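You operate a simulated robot arm through the tools that you are given. There is no shell and no other tool.

You run a simulated robot arm. Do the job below in one go: nothing can be reset, and whatever is moved stays where it is left.

JOB
Press the wet sheet on the grey felt in the paper press.
Fine: lean on the shut board till the sheet pales, open it wide, lay the felt back; leave the other felt.

The check looks at the end state, three seconds after you hand in, the way a careful person would. Anything else that was tipped, shoved, dropped, spilled or broken makes it a failure. Flat cloth is picked up by pressing the open fingertips on it (5 to 10 N) and closing them slowly along it; thin cloth reads only 2 to 8 mm in the jaws.

ROBOT AND FRAMES
A 7-joint arm with a two-finger parallel gripper, fixed in place. Base frame: the origin is at the foot of the arm, x ahead of it, y to its left, z up; the work surface is at about z = 740. Readings come in mm, rad, newtons and seconds.
Its first joint turns from -2.897 to 2.897 rad. Payload 4.4 kg.
The TCP is the grasp point between the finger pads, 23 mm short of the fingertips. In the tool frame z runs along the fingers and y along their closing line. Largest opening 94 mm; finger width 38, thickness 10; the body of the gripper, 54 by 96 mm, starts 39 mm behind the TCP.
Orientation is that of the tool frame in the base frame, as a unit quaternion [x, y, z, w]. With the fingers straight down and closing along the base's y, the tool's x points along the base's -x, its y along +y and its z along -z.

CONTROLS
- The arm moves only by the tool drive_tool. Its argument "motion" is text: rows parted by semicolons, each of 6 numbers parted by spaces: the shift along the tool's x, y, z in mm, then the turn, a rotation vector about the tool's x, y, z in rad. In form: dx dy dz ax ay az; .... A call has 1 to 20 rows; each row shifts and turns the commanded pose from where the row before left it, along the tool's axes as they then stand. "grip" is the closure in counts, from 0 (fully open) to 255 (shut), set as the call begins (left out, the last holds). Rows are played at 5 a second. More than 50 mm and 0.15 rad between two rows, or a gripper value outside its range, and nothing of the call is played. Where a pose cannot be reached the arm comes as near as it can. A force on the tool above 70 N (or 10 N above the force at the start of the call, whichever is more), or a blocked arm, ends the call early, and 0.2 s more pass. Each finger travels about 72 mm/s and halts on what it meets, pressing with about 22 N; the grip force reading is that of the motor and also rises with nothing between the fingers. The clock runs only during rows and for 0.2 s after the last one: add rows that do not move to give the fingers time. It gives the time, the measured TCP pose, the force on the tool (base axes), the opening and the grip force at its end, in the units of the frame above (readings bear some noise), with the torque about the TCP (base axes, N m) and any sound that the robot's microphone picked up.
- Cameras (640 x 400 px; columns grow to the right, rows downward): "scene" is fixed at [49, -501.2, 1336.6]; the picture's right is [0.80, -0.61, 0.00], its down [-0.17, -0.22, -0.96] and it looks along [0.58, 0.76, -0.27] (base axes); focal length 337 px, centre (320, 200). "wrist" rides on the gripper at [86, 16, -75] in the tool frame; the picture's right is [-0.18, 0.98, 0.00], its down [-0.58, -0.11, -0.81] and it looks along [-0.79, -0.15, 0.59] (tool axes); focal length 243 px, centre (320, 200).
- camera(camera): a new picture of that camera. No time passes.
- pixel_to_xyz(camera, pixels): for up to 12 pixels [column, row] of the newest picture of that camera ("zoom" is the newest enlarged one), the place [x, y, z] in the base frame of the surface seen there, good to about 3 mm. No time passes.
- close_up(camera, box): a new picture of the part [left, top, right, bottom] of that camera's present view, enlarged. No time passes.
- sign_off(): hands the job in; it is judged then, once.

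Leave the gripper open and the arm clear of the work at the hand-in unless told otherwise.

The tools are called after "Emit:" as a command line: name --argument value ..., lists and objects as JSON in quotes. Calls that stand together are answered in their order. drive_tool: Moves the arm, as the interface text tells. Its arguments: {"type":"object","properties":{"motion":{"type":"string"},"grip":{"type":"number"}},"required":["motion"]} The other tools are called the same way: camera (camera) takes a picture; pixel_to_xyz (camera, pixels) gives the place of the surface under pixels of a picture; close_up (camera, box) takes an enlarged picture of a part of a camera's view; sign_off () hands the job in.

At the start:

```text
time_s: 0.0
ee_pos: [419.0, 518.2, 1115.0]
tool_rot: [0.0, 1.0, 0.0, 0.001]
ft_force: [0.0, 0.0, 1.0]
moment: [0.02, 0.0, 0.04]
gripper_width: 93.9
grip_force: 0.1
```

scene: 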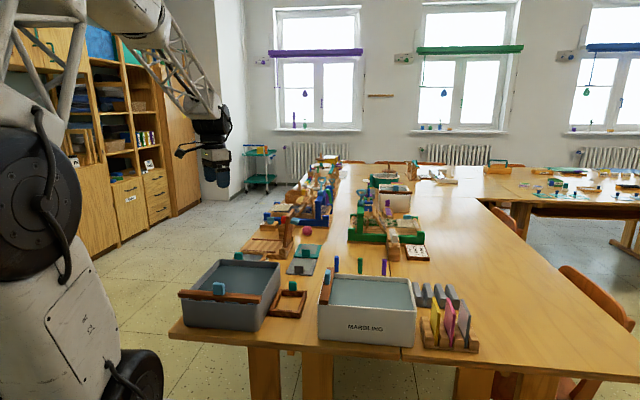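
wrist: 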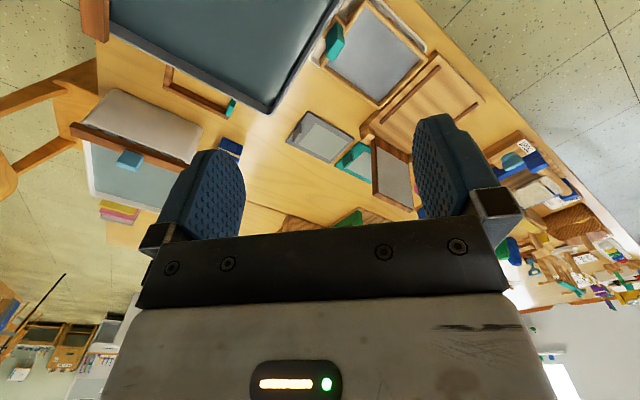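

I see a long table with tubs, felts and what may be a wooden press near (270, 240) in the scene picture. Next I take enlarged pictures to find the press, the grey felt and the wet sheet.

Emit:
close_up --camera "scene" --box '[160, 140, 480, 360]'

Emit:
close_up --camera "scene" --box '[230, 180, 350, 280]'

Emit:
close_up --camera "wrist" --box '[80, 0, 560, 240]'

```text
1.82 times, centred on (320, 250) of scene
```

zoom: 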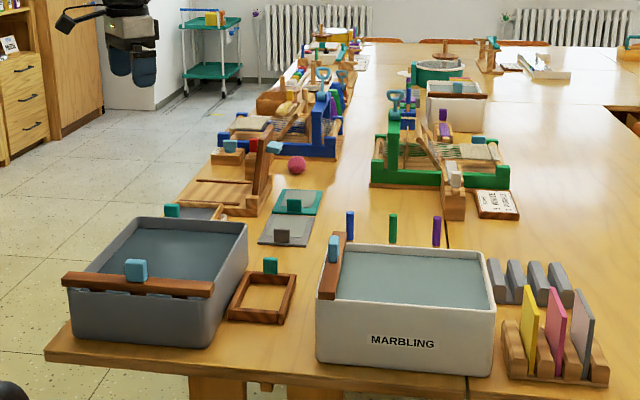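

```text
4.00 times, centred on (290, 230) of scene
```

zoom: 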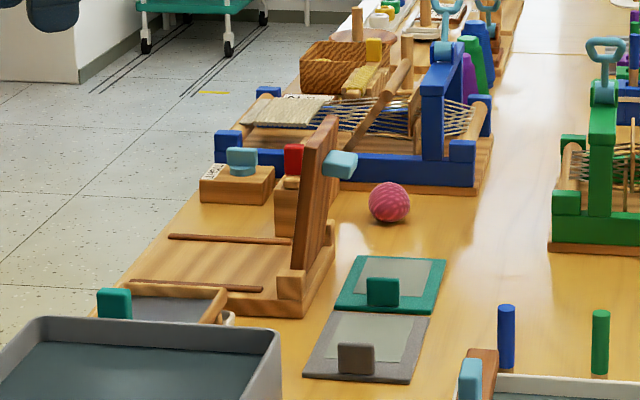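

```text
1.33 times, centred on (320, 120) of wrist
```

zoom: 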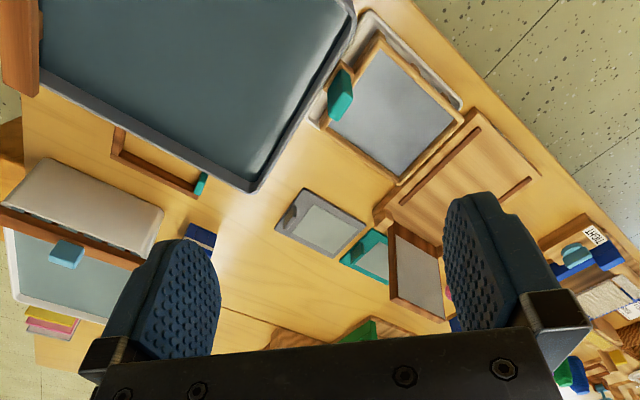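

The press is an open hinged board with a light-blue knob; the grey felt with its grey handle block is in front of it and a teal felt next to it. I take an enlarged picture of the scene again to measure points.

Emit:
close_up --camera "scene" --box '[240, 200, 350, 280]'

```text
5.00 times, centred on (295, 240) of scene
```

zoom: 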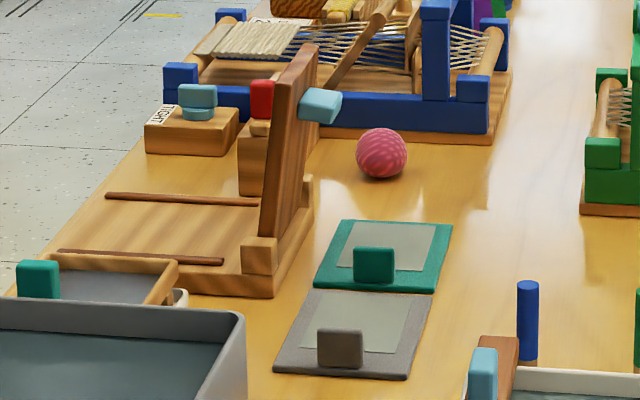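

I measure the felt's corners and tag, the press base, rails, lid and knob in this zoom.

Emit:
pixel_to_xyz --camera "zoom" --pixels '[[280, 370], [405, 376], [428, 296], [312, 294], [338, 348], [340, 331], [375, 315], [318, 284], [432, 288], [447, 228], [346, 224], [374, 265]]'

Emit:
pixel_to_xyz --camera "zoom" --pixels '[[62, 252], [222, 262], [108, 196], [256, 203], [160, 230], [270, 285], [258, 250], [310, 185], [322, 105], [285, 200], [308, 48], [275, 60]]'

Emit:
pixel_to_xyz --camera "zoom" --pixels '[[304, 95], [338, 98], [322, 92], [318, 118], [250, 160], [260, 95], [198, 95], [190, 140], [380, 155], [40, 280], [160, 280], [225, 330]]'

```text
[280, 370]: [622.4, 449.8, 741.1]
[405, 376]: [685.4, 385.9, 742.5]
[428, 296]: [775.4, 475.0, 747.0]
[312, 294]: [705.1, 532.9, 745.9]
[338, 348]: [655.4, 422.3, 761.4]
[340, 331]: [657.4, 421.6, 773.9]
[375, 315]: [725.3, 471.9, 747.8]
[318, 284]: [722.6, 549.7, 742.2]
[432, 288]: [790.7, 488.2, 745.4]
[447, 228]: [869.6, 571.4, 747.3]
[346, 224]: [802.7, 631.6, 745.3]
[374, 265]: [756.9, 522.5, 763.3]
```

```text
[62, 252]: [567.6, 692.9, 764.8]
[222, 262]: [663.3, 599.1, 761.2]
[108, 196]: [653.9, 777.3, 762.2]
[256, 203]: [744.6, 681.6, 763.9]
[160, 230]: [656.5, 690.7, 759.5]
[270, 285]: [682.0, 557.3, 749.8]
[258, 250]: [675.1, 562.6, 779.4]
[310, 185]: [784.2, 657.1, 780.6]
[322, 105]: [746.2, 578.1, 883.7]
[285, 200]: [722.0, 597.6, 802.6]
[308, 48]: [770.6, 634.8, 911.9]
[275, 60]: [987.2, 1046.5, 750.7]
```

```text
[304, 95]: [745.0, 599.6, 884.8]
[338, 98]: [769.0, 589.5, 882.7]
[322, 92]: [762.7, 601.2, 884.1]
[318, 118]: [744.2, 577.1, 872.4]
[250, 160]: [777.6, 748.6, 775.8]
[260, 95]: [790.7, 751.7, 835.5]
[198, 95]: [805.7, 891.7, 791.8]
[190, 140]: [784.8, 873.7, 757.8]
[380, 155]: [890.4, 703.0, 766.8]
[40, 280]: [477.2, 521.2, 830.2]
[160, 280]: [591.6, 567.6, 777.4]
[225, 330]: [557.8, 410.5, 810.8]
```

The felts and press sit at 45° to the base: the long side of the felt runs along (0.71, 0.71), and the lid hinges on the press's right side. I move the arm to a lookout above the near side and turn the tool 45° so the wrist camera looks along the felt and press.

Emit:
drive_tool --motion "-9.4 -32.6 20.6 0 0 0; -9.4 -32.6 20.6 0 0 0; -9.4 -32.6 20.6 0 0 0; -9.4 -32.6 20.6 0 0 0; -9.4 -32.6 20.6 0 0 0; -9.4 -32.6 20.6 0 0 0; -9.4 -32.6 20.6 0 0 0; -9.4 -32.6 20.6 0 0 0; 0 0 0 0 0 -0.1309; 0 0 0 0 0 -0.1309; 0 0 0 0 0 -0.1309; 0 0 0 0 0 -0.1309; 0 0 0 0 0 -0.1309; 0 0 0 0 0 -0.1309; 0 0 0 0 0 0" --grip 0

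Emit:
camera --camera "wrist"

Emit:
camera --camera "scene"

```text
time_s: 3.2
ee_pos: [493.8, 258.8, 949.0]
tool_rot: [-0.383, 0.924, 0.0, 0.0]
ft_force: [-0.4, 0.2, 0.5]
moment: [0.0, 0.0, -0.01]
gripper_width: 93.9
grip_force: 0.1
```

```text
taken
```

wrist: 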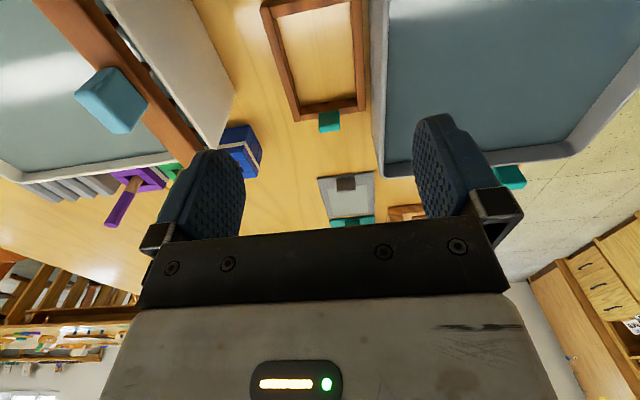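

```text
taken
```

scene: 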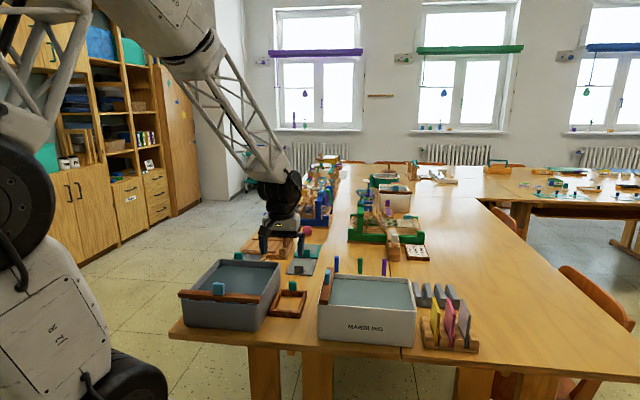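

The grey felt is at the picture's centre (347, 195) with its block; I enlarge that part, and plan to move nearer.

Emit:
close_up --camera "wrist" --box '[250, 140, 410, 240]'

```text
4.00 times, centred on (330, 190) of wrist
```

zoom: 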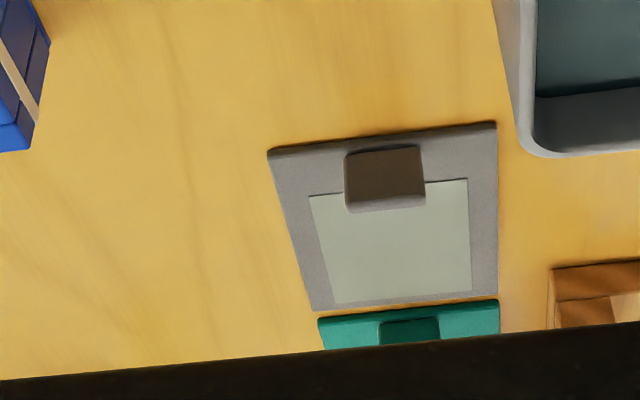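

The close view shows the whole grey felt. I measure its corners, the sheet's corners and the block.

Emit:
pixel_to_xyz --camera "zoom" --pixels '[[274, 153], [492, 127], [494, 292], [316, 304], [312, 197], [465, 182], [468, 285], [338, 300], [350, 160], [415, 155], [352, 200], [420, 195]]'

Emit:
pixel_to_xyz --camera "zoom" --pixels '[[350, 210], [385, 209], [422, 206], [385, 180], [385, 215], [385, 150], [385, 142], [495, 305], [322, 322], [585, 150], [545, 155], [30, 150]]'

```text
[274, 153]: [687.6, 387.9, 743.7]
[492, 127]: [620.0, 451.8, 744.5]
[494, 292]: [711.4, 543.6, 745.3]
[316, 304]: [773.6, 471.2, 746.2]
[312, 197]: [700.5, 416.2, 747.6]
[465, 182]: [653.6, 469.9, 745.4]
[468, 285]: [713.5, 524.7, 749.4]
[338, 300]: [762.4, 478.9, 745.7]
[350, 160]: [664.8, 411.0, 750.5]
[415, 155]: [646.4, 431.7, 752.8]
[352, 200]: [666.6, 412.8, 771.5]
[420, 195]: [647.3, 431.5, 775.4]
```

```text
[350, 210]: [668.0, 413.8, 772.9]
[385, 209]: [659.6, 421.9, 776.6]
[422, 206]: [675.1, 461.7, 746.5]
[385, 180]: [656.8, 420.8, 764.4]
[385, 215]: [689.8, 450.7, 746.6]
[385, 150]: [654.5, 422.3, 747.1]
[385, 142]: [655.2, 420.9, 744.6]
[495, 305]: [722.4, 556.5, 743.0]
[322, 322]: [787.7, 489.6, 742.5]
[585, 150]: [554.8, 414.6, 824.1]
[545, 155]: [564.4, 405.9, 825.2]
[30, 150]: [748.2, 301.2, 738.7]
```

The felt measures about 94 × 125 mm, centre near (698, 464), with a block 30 mm wide near (656, 421), top at z≈776. Next I move to look at the press from the same side.

Emit:
drive_tool --motion "-29.4 27.1 2.7 0 0 0; -29.4 27.1 2.7 0 0 0; -29.4 27.1 2.7 0 0 0; -29.4 27.1 2.7 0 0 0; -29.4 27.1 2.7 0 0 0; -29.4 27.1 2.7 0 0 0; -29.4 27.1 2.7 0 0 0; 0 0 0 0 0 0"

Emit:
camera --camera "wrist"

Emit:
close_up --camera "wrist" --box '[220, 60, 460, 240]'

```text
time_s: 5.0
ee_pos: [506.2, 538.4, 930.0]
tool_rot: [-0.383, 0.924, 0.001, 0.0]
ft_force: [0.4, 0.8, -0.3]
moment: [0.01, -0.03, 0.02]
gripper_width: 94.3
grip_force: 0.0
```

```text
taken
```

wrist: 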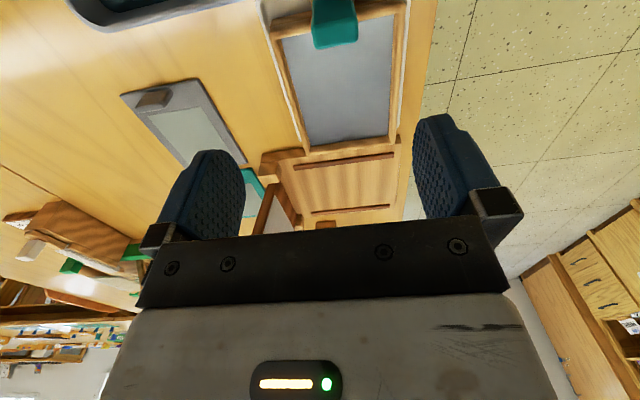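

```text
2.22 times, centred on (340, 150) of wrist
```

zoom: 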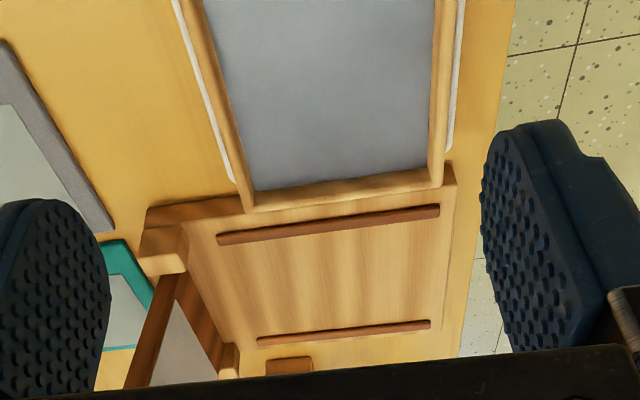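

I see the press bed with its two rails, (218,240)-(440,208) and (258,342)-(430,322) in the zoom, and the lid standing open at (180, 340). I measure these.

Emit:
pixel_to_xyz --camera "zoom" --pixels '[[220, 238], [438, 209], [222, 244], [438, 216], [260, 338], [428, 320], [262, 344], [428, 327], [330, 270], [240, 290], [420, 270], [190, 250]]'

Emit:
pixel_to_xyz --camera "zoom" --pixels '[[152, 212], [450, 175], [440, 330], [165, 240], [165, 265], [185, 265], [228, 360], [180, 285], [150, 300], [180, 330], [200, 375], [220, 360]]'

Emit:
pixel_to_xyz --camera "zoom" --pixels '[[250, 205], [440, 180], [455, 100], [250, 150], [340, 150], [340, 190], [290, 365], [160, 290], [130, 385], [345, 193], [100, 225], [148, 300]]'

```text
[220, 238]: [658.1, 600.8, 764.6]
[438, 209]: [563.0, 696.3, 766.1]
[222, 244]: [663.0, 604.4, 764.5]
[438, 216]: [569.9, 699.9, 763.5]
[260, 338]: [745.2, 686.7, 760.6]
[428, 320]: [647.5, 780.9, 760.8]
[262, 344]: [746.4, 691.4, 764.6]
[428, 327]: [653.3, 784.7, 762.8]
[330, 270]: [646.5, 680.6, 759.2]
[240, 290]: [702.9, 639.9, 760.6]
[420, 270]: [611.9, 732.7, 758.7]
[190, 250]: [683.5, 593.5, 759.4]
```

```text
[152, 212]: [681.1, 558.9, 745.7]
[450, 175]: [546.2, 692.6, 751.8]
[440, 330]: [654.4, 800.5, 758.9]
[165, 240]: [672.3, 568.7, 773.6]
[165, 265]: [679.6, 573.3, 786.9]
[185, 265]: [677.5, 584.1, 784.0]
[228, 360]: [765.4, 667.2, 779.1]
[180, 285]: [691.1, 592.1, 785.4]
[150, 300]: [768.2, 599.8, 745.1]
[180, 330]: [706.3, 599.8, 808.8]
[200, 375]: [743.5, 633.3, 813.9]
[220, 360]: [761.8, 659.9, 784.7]
```

```text
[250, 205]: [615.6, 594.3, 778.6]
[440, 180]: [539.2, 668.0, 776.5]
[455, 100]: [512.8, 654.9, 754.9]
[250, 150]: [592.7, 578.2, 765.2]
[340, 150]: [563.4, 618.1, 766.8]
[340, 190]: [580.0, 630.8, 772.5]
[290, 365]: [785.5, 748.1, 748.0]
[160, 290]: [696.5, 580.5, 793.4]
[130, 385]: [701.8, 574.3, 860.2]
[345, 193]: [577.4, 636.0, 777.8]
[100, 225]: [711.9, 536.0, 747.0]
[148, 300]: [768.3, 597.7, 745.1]
```

Rails run across at U≈890–897 and U≈1010–1017 (113 mm gap), with the bed at z≈760. So the felt's 94 mm side fits between the rails when turned a quarter, with its block on the side away from the hinge. I take closer pictures of the block and of the lid knob for their sizes.

Emit:
close_up --camera "wrist" --box '[110, 70, 250, 160]'

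Emit:
close_up --camera "scene" --box '[280, 200, 340, 280]'

```text
4.44 times, centred on (180, 115) of wrist
```

zoom: 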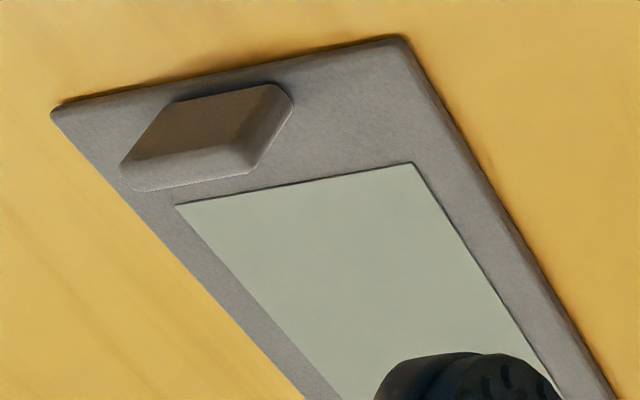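

```text
5.00 times, centred on (310, 240) of scene
```

zoom: 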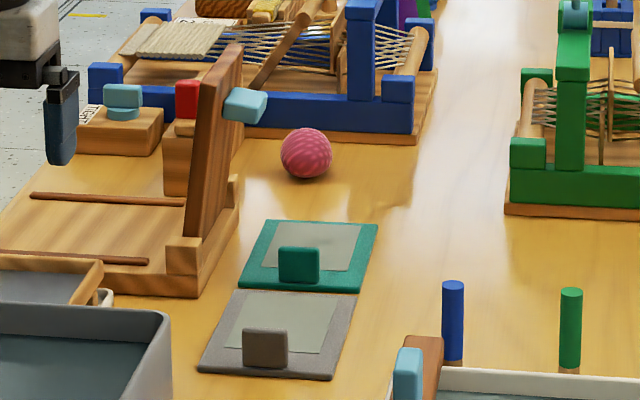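

The block is solid, roughly 30 wide, and sits on the felt's near edge. I retake the wrist enlargement to measure the block's top and sides.

Emit:
close_up --camera "wrist" --box '[110, 70, 250, 160]'

Emit:
pixel_to_xyz --camera "zoom" --pixels '[[130, 168], [140, 185], [240, 150], [250, 167], [190, 160], [195, 172], [280, 90], [288, 105], [265, 140], [160, 115], [185, 183], [275, 160]]'

```text
4.44 times, centred on (180, 115) of wrist
```

zoom: 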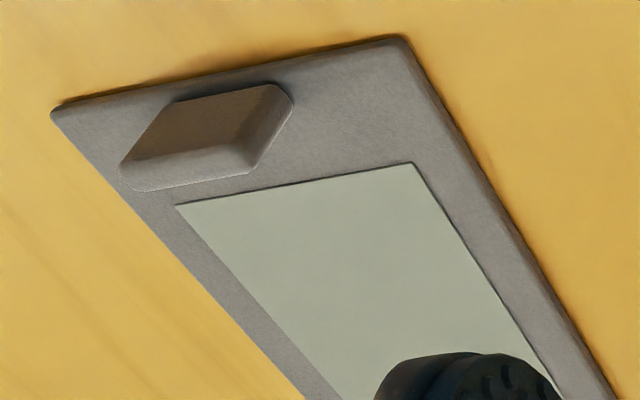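

```text
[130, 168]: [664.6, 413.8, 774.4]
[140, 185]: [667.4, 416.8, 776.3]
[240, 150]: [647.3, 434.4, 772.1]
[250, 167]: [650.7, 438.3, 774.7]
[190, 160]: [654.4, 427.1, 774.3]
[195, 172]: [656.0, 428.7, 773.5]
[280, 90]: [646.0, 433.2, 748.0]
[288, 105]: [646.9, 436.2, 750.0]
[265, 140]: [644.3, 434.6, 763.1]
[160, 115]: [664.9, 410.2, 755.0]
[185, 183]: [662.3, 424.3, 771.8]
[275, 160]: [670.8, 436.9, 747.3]
```

The block's top spans about 31 mm across and 12 mm along, centred near (659, 425), top z≈775. I move over it at a safe height, then come halfway down to look again.

Emit:
drive_tool --motion "-5.7 -37.6 0 0 0 0; -5.7 -37.6 0 0 0 0; -5.7 -37.6 0 0 0 0; -5.7 -37.6 0 0 0 0; -5.7 -37.6 0 0 0 0; 0 0 40 0 0 0; 0 0 35 0 0 0; 0 0 0 0 0 0; 0 0 0 0 0 0"

Emit:
camera --camera "wrist"

Emit:
close_up --camera "scene" --box '[230, 180, 370, 300]'

```text
time_s: 7.0
ee_pos: [659.8, 425.9, 857.2]
tool_rot: [-0.382, 0.924, 0.001, -0.001]
ft_force: [-0.8, -0.6, 0.1]
moment: [0.01, -0.01, -0.01]
gripper_width: 93.9
grip_force: 0.1
```

```text
taken
```

wrist: 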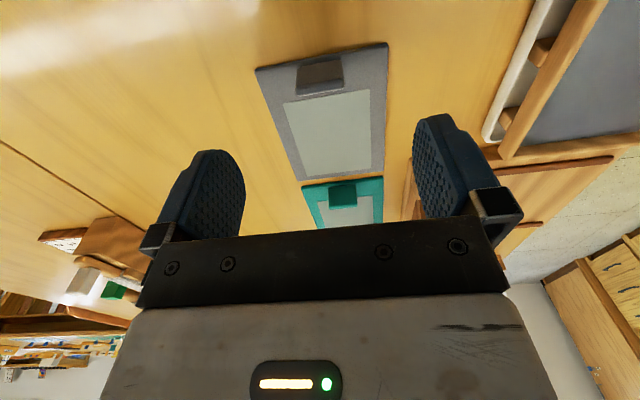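

```text
3.33 times, centred on (300, 240) of scene
```

zoom: 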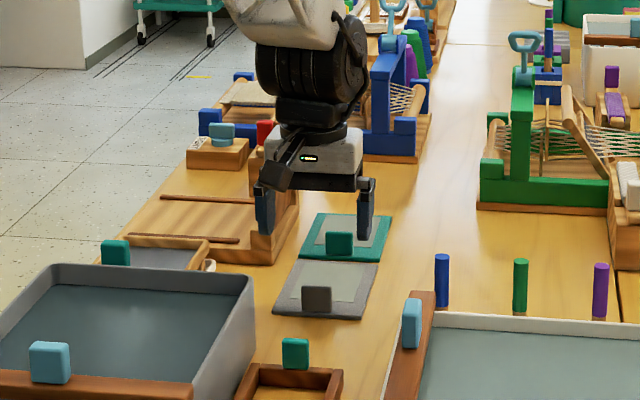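

The gripper is above the felt, block seen at (320, 72). I measure the block and felt edges once more from here.

Emit:
close_up --camera "wrist" --box '[240, 30, 400, 130]'

Emit:
pixel_to_xyz --camera "zoom" --pixels '[[242, 245], [408, 222], [230, 215], [400, 190], [325, 225], [325, 236], [75, 160], [585, 60], [60, 152], [590, 50], [250, 125], [395, 110]]'

```text
4.00 times, centred on (320, 80) of wrist
```

zoom: 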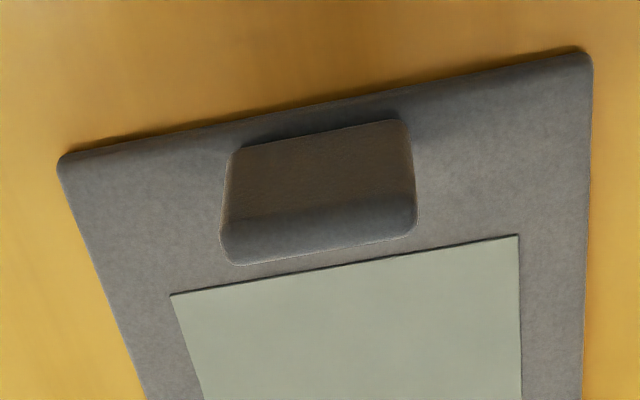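

```text
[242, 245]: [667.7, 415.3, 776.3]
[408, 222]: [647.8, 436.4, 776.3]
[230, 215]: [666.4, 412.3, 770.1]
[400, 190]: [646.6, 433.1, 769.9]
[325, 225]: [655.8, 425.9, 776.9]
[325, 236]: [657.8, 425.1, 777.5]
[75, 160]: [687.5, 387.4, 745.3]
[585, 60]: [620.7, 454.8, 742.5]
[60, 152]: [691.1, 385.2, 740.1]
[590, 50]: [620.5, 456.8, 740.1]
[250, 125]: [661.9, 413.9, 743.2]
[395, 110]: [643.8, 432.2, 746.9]
```

The block's top centre is near V=164; I check its rear top edge for the thickness.

Emit:
pixel_to_xyz --camera "zoom" --pixels '[[240, 258], [320, 247], [400, 235], [320, 250], [320, 253], [320, 256], [320, 262], [320, 272], [320, 282], [320, 215], [320, 205], [320, 180]]'

```text
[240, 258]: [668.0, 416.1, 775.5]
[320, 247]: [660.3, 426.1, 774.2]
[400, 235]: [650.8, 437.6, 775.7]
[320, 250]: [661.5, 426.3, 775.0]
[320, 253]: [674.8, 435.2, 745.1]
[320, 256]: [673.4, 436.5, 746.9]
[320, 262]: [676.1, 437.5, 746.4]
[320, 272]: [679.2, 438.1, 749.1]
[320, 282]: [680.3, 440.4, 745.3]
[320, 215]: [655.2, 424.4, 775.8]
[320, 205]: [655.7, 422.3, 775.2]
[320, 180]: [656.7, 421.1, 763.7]
```

The block is about 8–10 mm thick (U 762–770). I now come down to TCP z≈773 (tips ~3 mm above the felt) with the fingers partly closed to about 60 mm.

Emit:
drive_tool --motion "0.4 0.4 20 0 0 0; 0.4 0.4 20 0 0 0; 0.4 0.4 20 0 0 0; 0 0 12 0 0 0; 0 0 12 0 0 0; 0 0 0 0 0 0; 0 0 0 0 0 0" --grip 90

Emit:
camera --camera "wrist"

Emit:
close_up --camera "scene" --box '[260, 220, 350, 300]'

```text
time_s: 8.6
ee_pos: [658.1, 424.0, 772.4]
tool_rot: [-0.382, 0.924, 0.0, 0.0]
ft_force: [-0.3, -1.0, 0.3]
moment: [-0.02, -0.04, 0.01]
gripper_width: 60.6
grip_force: 0.0
```

```text
taken
```

wrist: 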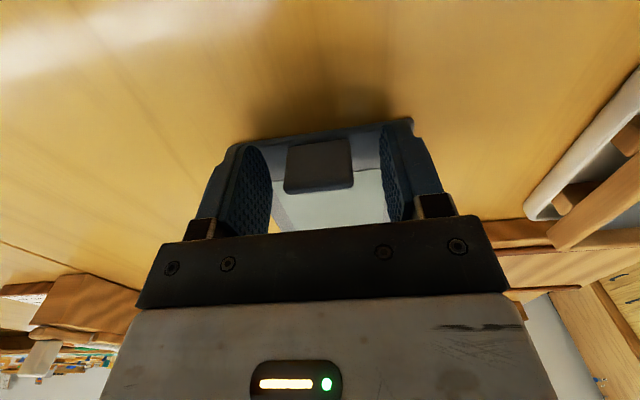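

```text
5.00 times, centred on (305, 260) of scene
```

zoom: 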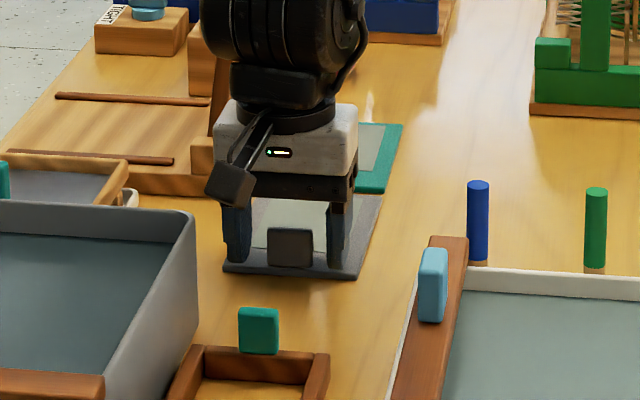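

The open fingers stand on both sides of the block with no contact. I close on the block, giving the fingers a second.

Emit:
drive_tool --motion "0 0 0 0 0 0; 0 0 0 0 0 0; 0 0 0 0 0 0; 0 0 0 0 0 0; 0 0 0 0 0 0" --grip 255

Emit:
camera --camera "wrist"

```text
time_s: 9.8
ee_pos: [658.6, 424.6, 773.0]
tool_rot: [-0.382, 0.924, 0.0, 0.0]
ft_force: [-0.3, 0.4, 0.3]
moment: [-0.01, 0.01, -0.03]
gripper_width: 33.1
grip_force: 22.1
```

```text
taken
```

wrist: 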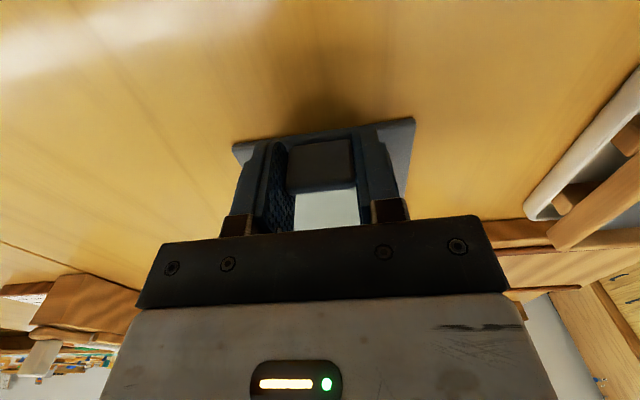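

The fingers hold the block (33.1 mm, 22 N). I record this pose, (658.5, 424.3, 772.8), as the place to lay the felt back. Now I lift slowly 40 mm and look at how the felt hangs.

Emit:
drive_tool --motion "0 0 -4 0 0 0; 0 0 -6 0 0 0; 0 0 -10 0 0 0; 0 0 -10 0 0 0; 0 0 -10 0 0 0; 0 0 0 0 0 0; 0 0 0 0 0 0"

Emit:
close_up --camera "scene" --box '[260, 200, 350, 280]'

Emit:
camera --camera "wrist"

```text
time_s: 11.4
ee_pos: [658.7, 425.3, 813.0]
tool_rot: [-0.383, 0.924, -0.001, 0.0]
ft_force: [-0.6, -0.3, -0.5]
moment: [-0.02, 0.03, 0.0]
gripper_width: 33.2
grip_force: 21.6
```

```text
5.00 times, centred on (305, 240) of scene
```

zoom: 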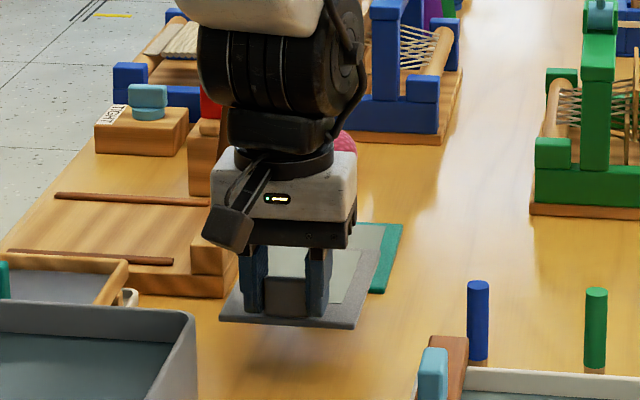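

```text
taken
```

wrist: 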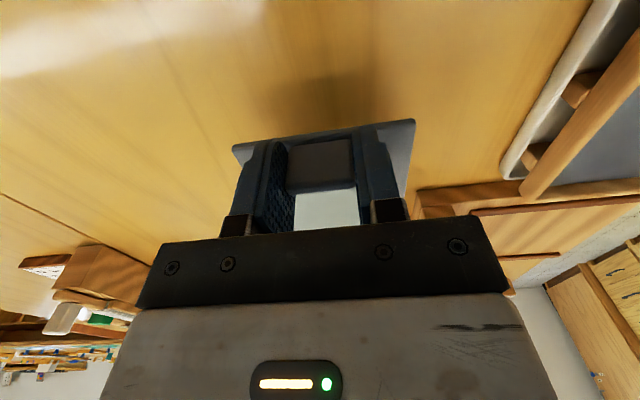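

The felt hangs level and stiff below the block. I lift it to z≈930 and carry it sideways (toward -V) over the tub, clear of the lid.

Emit:
drive_tool --motion "0 0 -20 0 0 0; 0 0 -30 0 0 0; 0 0 -35 0 0 0; 0 0 -32 0 0 0; 0 20 0 0 0 0; 0 35 0 0 0 0; 0 38 0 0 0 0; 0 38 0 0 0 0; 0 38 0 0 0 0; 0 38 0 0 0 0; 0 25 0 0 0 0; 0 15 0 0 0 0; 0 0 0 0 0 0"

Emit:
camera --camera "scene"

```text
time_s: 14.2
ee_pos: [482.3, 600.4, 930.4]
tool_rot: [-0.383, 0.924, 0.0, 0.0]
ft_force: [0.9, -0.3, 0.1]
moment: [-0.02, -0.02, -0.05]
gripper_width: 33.3
grip_force: 21.7
```

```text
taken
```

scene: 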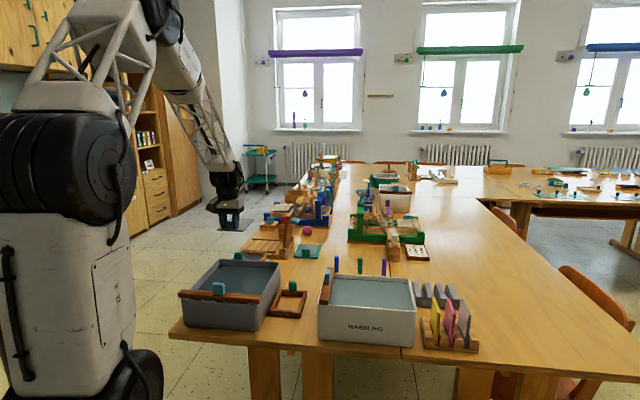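

The felt is held still over the side. Next I turn the tool a quarter turn (clockwise seen from above) so the felt points toward the hinge and the block away from it.

Emit:
drive_tool --motion "0 0 0 0 0 0.1309; 0 0 0 0 0 0.1309; 0 0 0 0 0 0.1309; 0 0 0 0 0 0.1309; 0 0 0 0 0 0.1309; 0 0 0 0 0 0.1309; 0 0 0 0 0 0.1309; 0 0 0 0 0 0.1309; 0 0 0 0 0 0.1309; 0 0 0 0 0 0.1309; 0 0 0 0 0 0.1309; 0 0 0 0 0 0.1309; 0 0 0 0 0 0; 0 0 0 0 0 0"

Emit:
camera --camera "scene"

Emit:
camera --camera "wrist"

```text
time_s: 17.2
ee_pos: [483.7, 600.9, 930.5]
tool_rot: [0.384, 0.923, 0.0, 0.0]
ft_force: [-0.1, 0.0, -0.3]
moment: [0.06, 0.01, 0.0]
gripper_width: 33.2
grip_force: 21.8
```

```text
taken
```

scene: 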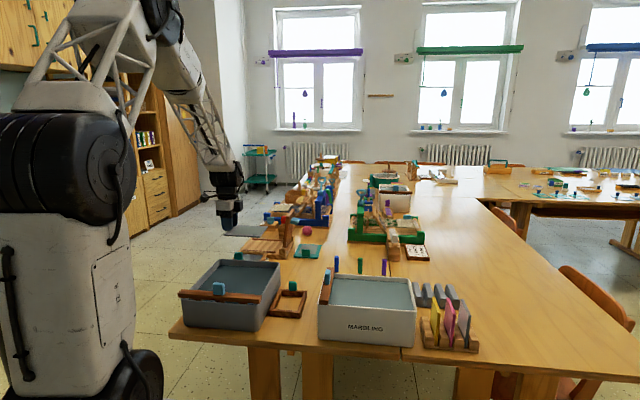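

```text
taken
```

wrist: 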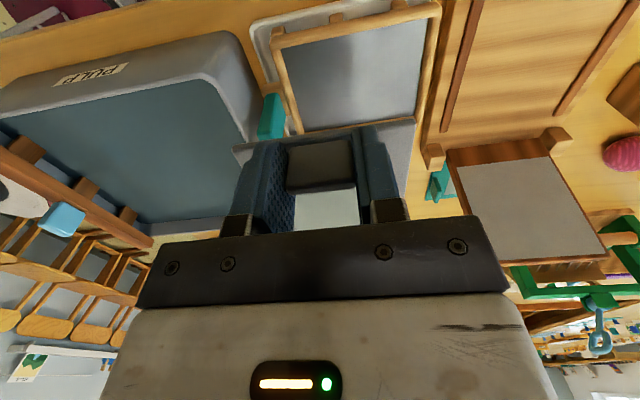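

The tool now has the felt pointing toward the hinge. From here the wrist picture shows the lid's inner plate at (520, 200) and the rails at (460, 80) and (590, 60); I measure lid and rails from this view.

Emit:
close_up --camera "wrist" --box '[400, 0, 640, 280]'

Emit:
pixel_to_xyz --camera "wrist" --pixels '[[450, 155], [548, 139], [470, 255], [600, 250], [460, 168], [550, 158], [480, 250], [602, 240], [535, 205], [430, 155], [560, 135], [530, 262]]'

Emit:
pixel_to_xyz --camera "wrist" --pixels '[[444, 128], [470, 8], [560, 110], [625, 5], [500, 90], [530, 30], [450, 128], [555, 110], [432, 60], [478, 8], [500, 140], [440, 190]]'

```text
1.43 times, centred on (520, 140) of wrist
```

zoom: 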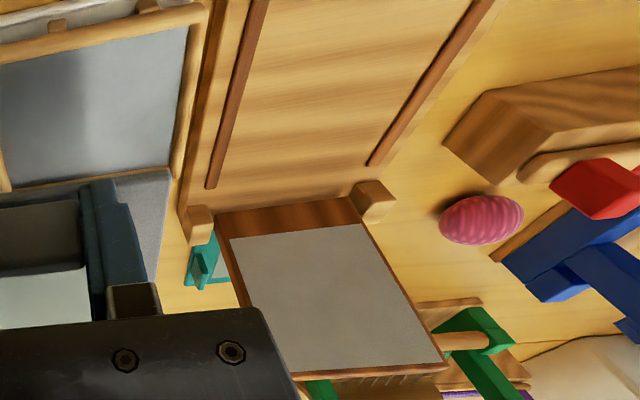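

```text
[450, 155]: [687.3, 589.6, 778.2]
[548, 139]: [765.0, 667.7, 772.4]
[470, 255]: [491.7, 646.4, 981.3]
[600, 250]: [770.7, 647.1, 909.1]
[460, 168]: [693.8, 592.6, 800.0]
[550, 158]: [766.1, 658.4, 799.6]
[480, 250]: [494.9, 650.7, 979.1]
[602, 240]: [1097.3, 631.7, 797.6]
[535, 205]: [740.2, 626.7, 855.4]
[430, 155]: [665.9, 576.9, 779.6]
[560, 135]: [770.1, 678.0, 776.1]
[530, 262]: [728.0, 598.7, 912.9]
```

```text
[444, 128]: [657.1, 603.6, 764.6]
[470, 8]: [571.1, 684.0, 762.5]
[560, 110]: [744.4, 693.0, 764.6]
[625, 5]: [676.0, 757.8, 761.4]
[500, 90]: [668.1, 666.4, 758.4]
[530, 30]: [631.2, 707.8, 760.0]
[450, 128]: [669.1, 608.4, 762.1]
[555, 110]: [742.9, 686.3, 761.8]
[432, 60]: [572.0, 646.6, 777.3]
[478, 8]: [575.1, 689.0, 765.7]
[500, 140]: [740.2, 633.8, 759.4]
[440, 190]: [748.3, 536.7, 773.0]
```

The lid's inner face is about 103 mm wide (U 903–1006), 140 mm long, opened to about 98°. Shut, its tip should lie near V=-65, so I aim the block's grip at U=954, V=-80.5 (x≈617.7, y≈731.5). I move there at height.

Emit:
drive_tool --motion "-0.3 15 0 0 0 0; -0.3 30 0 0 0 0; -0.3 32 0 0 0 0; -0.3 32 0 0 0 0; -0.3 32 0 0 0 0; -0.3 26 0 0 0 0; -0.3 13 0 0 0 0; -0.3 7 0 0 0 0; 0 0 0 0 0 0; 0 0 0 0 0 0"

Emit:
camera --camera "wrist"

Emit:
close_up --camera "scene" --box '[190, 140, 350, 280]'

```text
time_s: 19.4
ee_pos: [618.1, 729.9, 931.1]
tool_rot: [0.383, 0.924, 0.001, 0.0]
ft_force: [-0.6, -0.6, -0.1]
moment: [-0.01, 0.01, -0.03]
gripper_width: 33.3
grip_force: 22.5
```

```text
taken
```

wrist: 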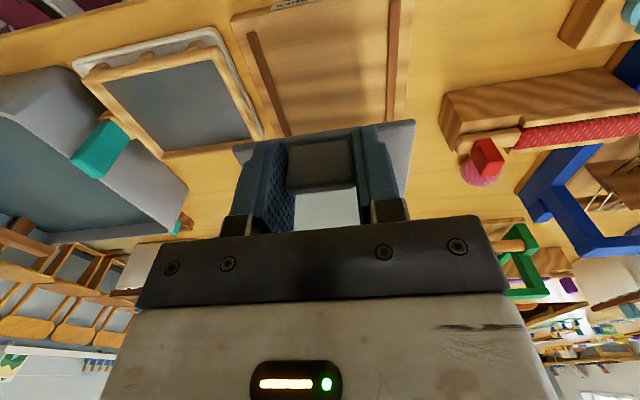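

```text
2.86 times, centred on (270, 210) of scene
```

zoom: 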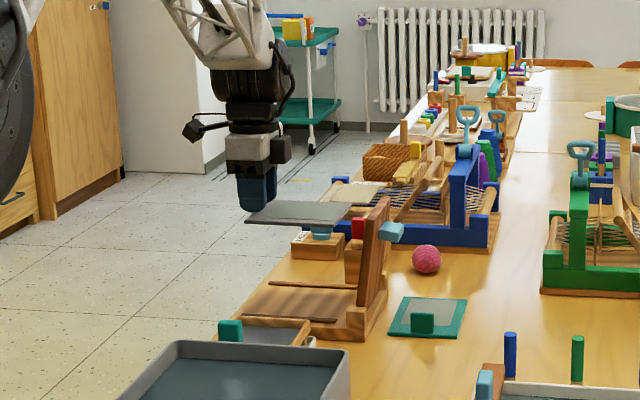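

The felt is above the bed and points at the hinge. I descend to z≈803, about 10 mm above where the felt should touch the bed.

Emit:
drive_tool --motion "0 0 20 0 0 0; 0 0 30 0 0 0; 0 0 30 0 0 0; 0 0 25 0 0 0; 0 0 15 0 0 0; 0 0 8 0 0 0; 0 0 0 0 0 0; 0 0 0 0 0 0"

Emit:
camera --camera "wrist"

Emit:
close_up --camera "scene" --box '[220, 190, 330, 280]'

```text
time_s: 21.2
ee_pos: [617.9, 730.1, 800.2]
tool_rot: [0.383, 0.924, 0.0, 0.0]
ft_force: [0.1, 0.3, -1.2]
moment: [0.04, 0.0, -0.02]
gripper_width: 33.4
grip_force: 21.6
```

```text
taken
```

wrist: 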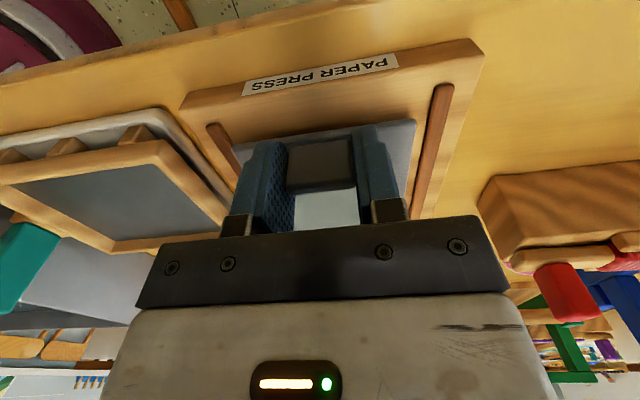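

```text
4.44 times, centred on (275, 235) of scene
```

zoom: 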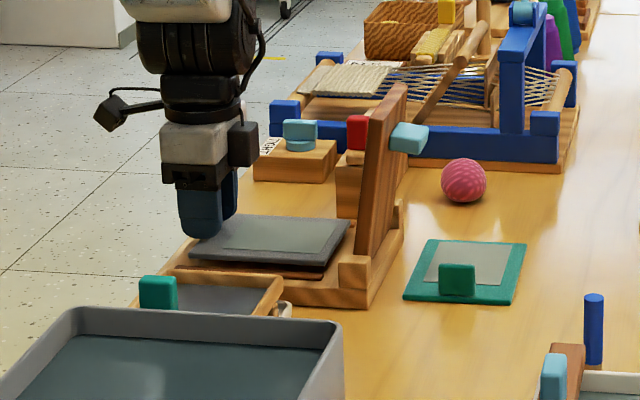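

The felt hovers level between the rails, with the block by the "PAPER PRESS" label. I lower in small steps until contact.

Emit:
drive_tool --motion "0 0 1.5 0 0 0; 0 0 1.5 0 0 0; 0 0 1.5 0 0 0; 0 0 1 0 0 0; 0 0 0 0 0 0; 0 0 0 0 0 0"

Emit:
close_up --camera "scene" --box '[220, 210, 310, 270]'

Emit:
close_up --camera "wrist" --box '[180, 60, 480, 240]'

```text
time_s: 22.6
ee_pos: [617.0, 730.0, 796.1]
tool_rot: [0.383, 0.924, 0.0, 0.0]
ft_force: [-0.7, -0.3, 0.8]
moment: [0.01, 0.02, -0.03]
gripper_width: 33.2
grip_force: 21.5
```

```text
6.67 times, centred on (265, 240) of scene
```

zoom: 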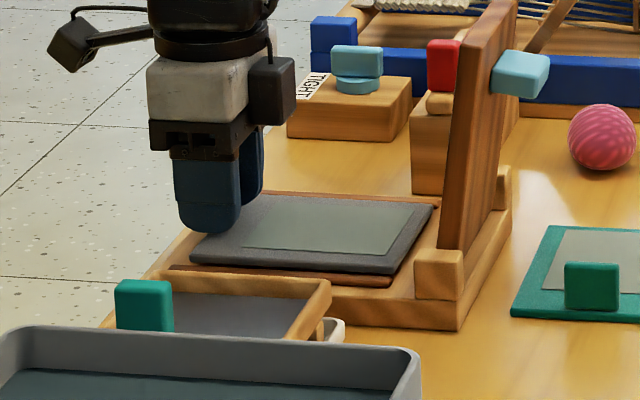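

```text
2.13 times, centred on (330, 150) of wrist
```

zoom: 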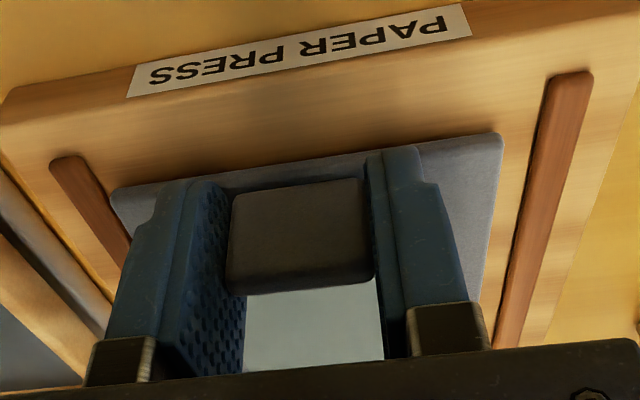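

The felt looks nearer the left rail than the right one in the wrist zoom. I measure both gaps.

Emit:
pixel_to_xyz --camera "zoom" --pixels '[[114, 192], [500, 138], [496, 200], [485, 290], [120, 225], [70, 165], [95, 180], [560, 85], [535, 150], [520, 215], [500, 310], [125, 235]]'

Emit:
pixel_to_xyz --camera "zoom" --pixels '[[108, 192], [100, 195], [118, 195], [505, 142], [510, 142], [515, 142], [530, 142], [538, 142], [545, 142], [575, 90], [82, 165], [60, 180]]'

```text
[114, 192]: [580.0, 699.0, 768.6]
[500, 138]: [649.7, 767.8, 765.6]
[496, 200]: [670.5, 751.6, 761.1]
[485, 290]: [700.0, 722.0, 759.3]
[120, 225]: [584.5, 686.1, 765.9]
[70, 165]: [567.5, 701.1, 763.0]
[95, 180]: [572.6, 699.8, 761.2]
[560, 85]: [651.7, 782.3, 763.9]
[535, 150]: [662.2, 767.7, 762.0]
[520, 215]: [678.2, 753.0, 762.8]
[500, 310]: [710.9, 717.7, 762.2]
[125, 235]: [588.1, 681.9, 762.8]
```

```text
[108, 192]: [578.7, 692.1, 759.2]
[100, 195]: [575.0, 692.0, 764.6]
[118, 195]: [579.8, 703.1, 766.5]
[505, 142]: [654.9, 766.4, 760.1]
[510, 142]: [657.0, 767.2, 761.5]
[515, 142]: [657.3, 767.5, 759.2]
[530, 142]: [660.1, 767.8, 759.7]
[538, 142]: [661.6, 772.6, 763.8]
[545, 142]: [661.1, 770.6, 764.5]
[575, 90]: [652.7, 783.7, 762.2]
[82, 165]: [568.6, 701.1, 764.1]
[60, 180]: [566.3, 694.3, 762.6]
```

The felt lies at U 904–1002 with rails' inner edges near 898 and 1010, so it is well centred. I go on lowering gently.

Emit:
drive_tool --motion "0 0 1 0 0 0; 0 0 1 0 0 0; 0 0 0.7 0 0 0; 0 0 0 0 0 0; 0 0 0 0 0 0"

```text
time_s: 23.8
ee_pos: [618.1, 731.1, 794.4]
tool_rot: [0.383, 0.924, 0.0, 0.0]
ft_force: [0.0, -0.8, 0.2]
moment: [0.01, -0.01, 0.01]
gripper_width: 33.2
grip_force: 22.2
```

No contact yet at z≈794. I lower another 2 mm.

Emit:
drive_tool --motion "0 0 0.7 0 0 0; 0 0 0.7 0 0 0; 0 0 0.6 0 0 0; 0 0 0 0 0 0; 0 0 0 0 0 0"

```text
time_s: 25.0
ee_pos: [617.6, 730.0, 792.3]
tool_rot: [0.383, 0.924, 0.001, 0.0]
ft_force: [1.6, -0.3, 13.2]
moment: [-0.09, -0.15, -0.01]
gripper_width: 33.2
grip_force: 21.9
```

Contact: 13 N up at z≈792.3, so the felt rests on the bed. I ease up a touch and open the fingers to about 50 mm.

Emit:
drive_tool --motion "0 0 -0.5 0 0 0; 0 0 0 0 0 0"

Emit:
drive_tool --motion "0 0 0 0 0 0; 0 0 0 0 0 0; 0 0 0 0 0 0; 0 0 0 0 0 0" --grip 115

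Emit:
camera --camera "wrist"

```text
time_s: 25.6
ee_pos: [617.6, 730.5, 792.9]
tool_rot: [0.383, 0.924, 0.0, 0.0]
ft_force: [1.2, 2.0, 12.1]
moment: [0.01, -0.04, 0.03]
gripper_width: 33.2
grip_force: 22.1
```

```text
time_s: 26.6
ee_pos: [618.0, 731.1, 791.7]
tool_rot: [0.382, 0.924, -0.001, 0.0]
ft_force: [0.5, 0.3, 0.7]
moment: [0.0, 0.03, 0.01]
gripper_width: 51.6
grip_force: 0.1
```

```text
taken
```

wrist: 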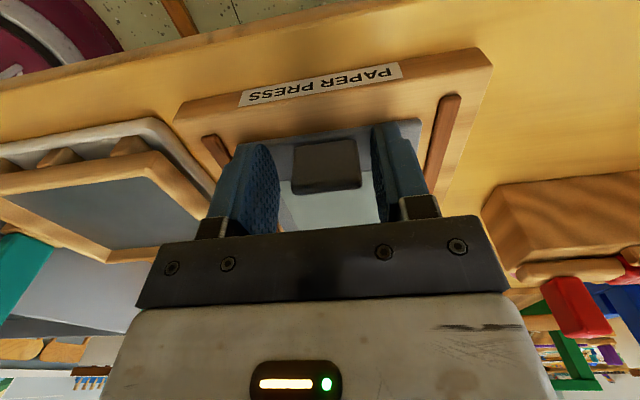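

The block is free between the fingers and the force is near zero. I raise straight up and look at the press.

Emit:
drive_tool --motion "0 0 -8 0 0 0; 0 0 -20 0 0 0; 0 0 -35 0 0 0; 0 0 -40 0 0 0; 0 0 -40 0 0 0; 0 0 -40 0 0 0; 0 0 -30 0 0 0; 0 0 0 0 0 0"

Emit:
camera --camera "wrist"

Emit:
close_up --camera "scene" --box '[220, 200, 320, 270]'

```text
time_s: 28.4
ee_pos: [617.3, 729.8, 1004.9]
tool_rot: [0.383, 0.924, 0.0, 0.0]
ft_force: [-0.3, 0.5, -0.6]
moment: [0.0, -0.01, 0.0]
gripper_width: 51.5
grip_force: 0.2
```

```text
taken
```

wrist: 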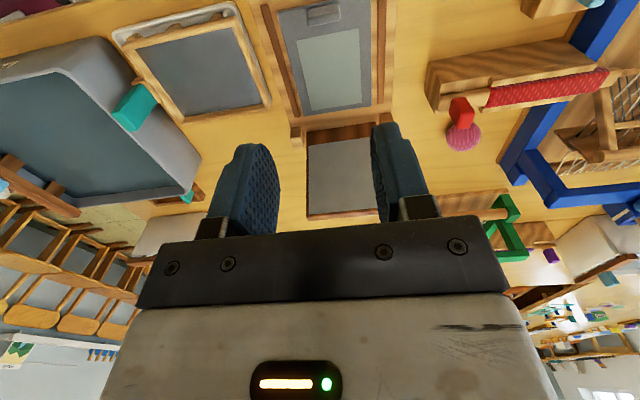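

```text
5.71 times, centred on (270, 235) of scene
```

zoom: 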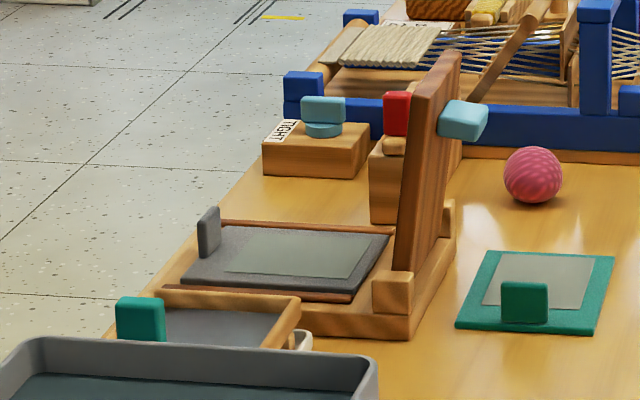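

The felt sits flat between the rails with its block on the open side. I measure its corners and the sheet in the press, and the lid, from this wrist view.

Emit:
close_up --camera "wrist" --box '[250, 0, 410, 230]'

Emit:
pixel_to_xyz --camera "wrist" --pixels '[[280, 12], [369, 2], [370, 104], [303, 115], [298, 42], [358, 29], [361, 102], [310, 110], [308, 14], [339, 8], [310, 25], [339, 20]]'

Emit:
pixel_to_xyz --camera "wrist" --pixels '[[308, 218], [375, 212], [310, 145], [370, 140], [340, 135], [345, 180], [297, 135], [378, 128], [265, 10], [295, 115], [382, 5], [378, 105]]'

```text
1.74 times, centred on (330, 115) of wrist
```

zoom: 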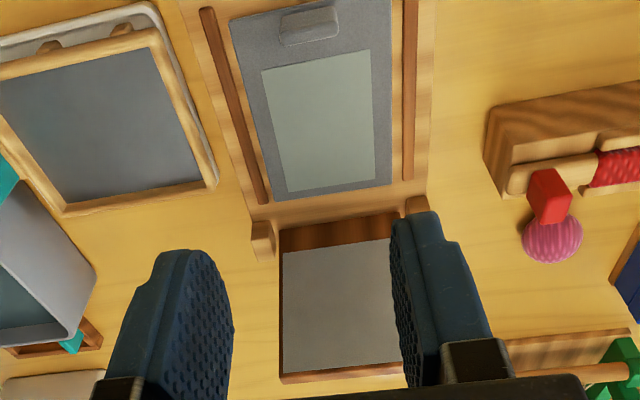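

```text
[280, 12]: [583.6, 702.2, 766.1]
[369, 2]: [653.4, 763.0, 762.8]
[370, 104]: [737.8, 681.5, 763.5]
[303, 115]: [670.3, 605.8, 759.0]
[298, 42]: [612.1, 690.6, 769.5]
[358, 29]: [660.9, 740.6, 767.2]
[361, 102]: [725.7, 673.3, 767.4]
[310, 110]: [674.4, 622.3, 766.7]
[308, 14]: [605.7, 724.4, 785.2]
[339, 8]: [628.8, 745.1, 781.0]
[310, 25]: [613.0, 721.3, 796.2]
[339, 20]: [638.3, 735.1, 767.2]
```

```text
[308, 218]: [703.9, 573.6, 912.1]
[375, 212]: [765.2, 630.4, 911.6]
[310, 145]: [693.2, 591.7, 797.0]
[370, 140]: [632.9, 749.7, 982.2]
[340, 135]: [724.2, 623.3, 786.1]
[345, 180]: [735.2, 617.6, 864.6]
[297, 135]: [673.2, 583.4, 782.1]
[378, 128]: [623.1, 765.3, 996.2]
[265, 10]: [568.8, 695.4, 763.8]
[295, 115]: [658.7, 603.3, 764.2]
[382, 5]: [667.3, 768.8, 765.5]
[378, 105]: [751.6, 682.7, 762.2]
```

The sheet lies at V -56…37 and the block behind V≈-77, so the shut lid (V≈-65 to 73) should cover the sheet and miss the block. Next I look at the knob from above: I shift 134 mm toward the hinge at this height.

Emit:
drive_tool --motion "-20 0 0 0 0 0; -30 0 0 0 0 0; -35 0 0 0 0 0; -30 0 0 0 0 0; -19 0 0 0 0 0; 0 0 0 0 0 0; 0 0 0 0 0 0"

Emit:
camera --camera "wrist"

Emit:
close_up --camera "wrist" --box '[260, 0, 420, 130]'

```text
time_s: 30.0
ee_pos: [712.0, 634.2, 1003.3]
tool_rot: [0.382, 0.924, 0.0, 0.0]
ft_force: [-0.6, 0.5, -0.3]
moment: [0.03, 0.0, 0.01]
gripper_width: 51.6
grip_force: 0.0
```

```text
taken
```

wrist: 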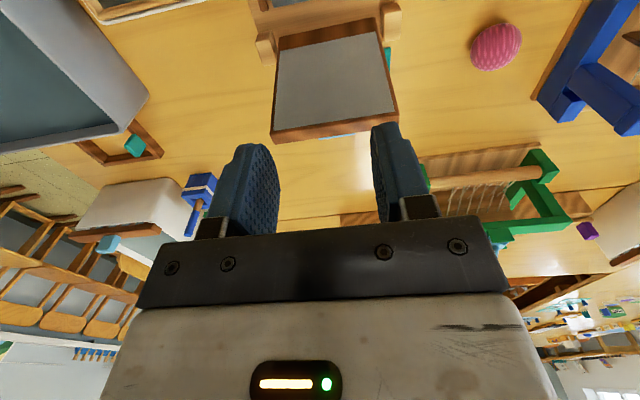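

```text
3.08 times, centred on (340, 65) of wrist
```

zoom: 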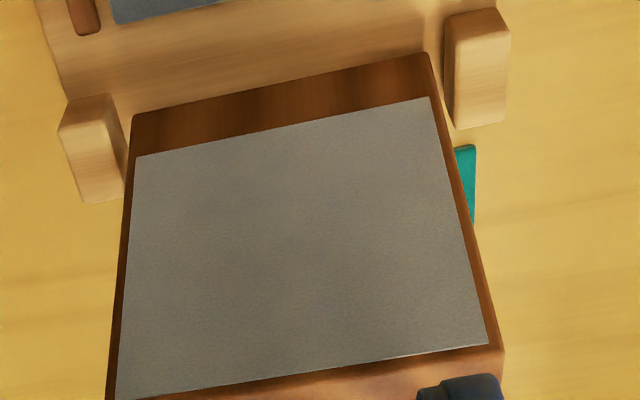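

The knob is still hidden behind the lid's top edge. I shift 70 mm farther so the camera sees down behind the lid.

Emit:
drive_tool --motion "-25 0 0 0 0 0; -30 0 0 0 0 0; -15 0 0 0 0 0; 0 0 0 0 0 0; 0 0 0 0 0 0"

Emit:
camera --camera "wrist"

Emit:
close_up --camera "wrist" --box '[260, 0, 420, 100]'

```text
time_s: 31.2
ee_pos: [761.8, 584.9, 1003.7]
tool_rot: [0.382, 0.924, 0.001, 0.0]
ft_force: [-0.5, 0.7, -0.4]
moment: [-0.01, 0.01, 0.01]
gripper_width: 51.6
grip_force: 0.1
```

```text
taken
```

wrist: 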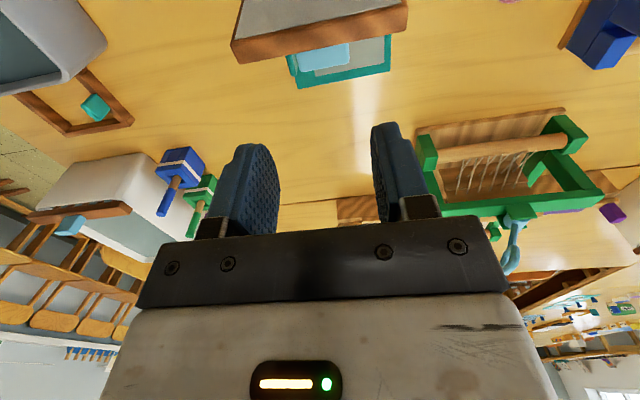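

```text
4.00 times, centred on (340, 50) of wrist
```

zoom: 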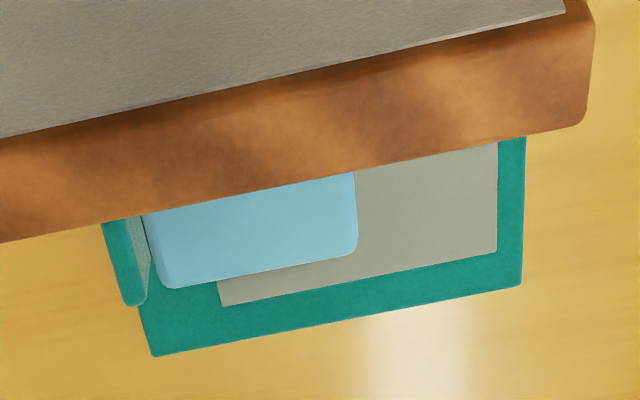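

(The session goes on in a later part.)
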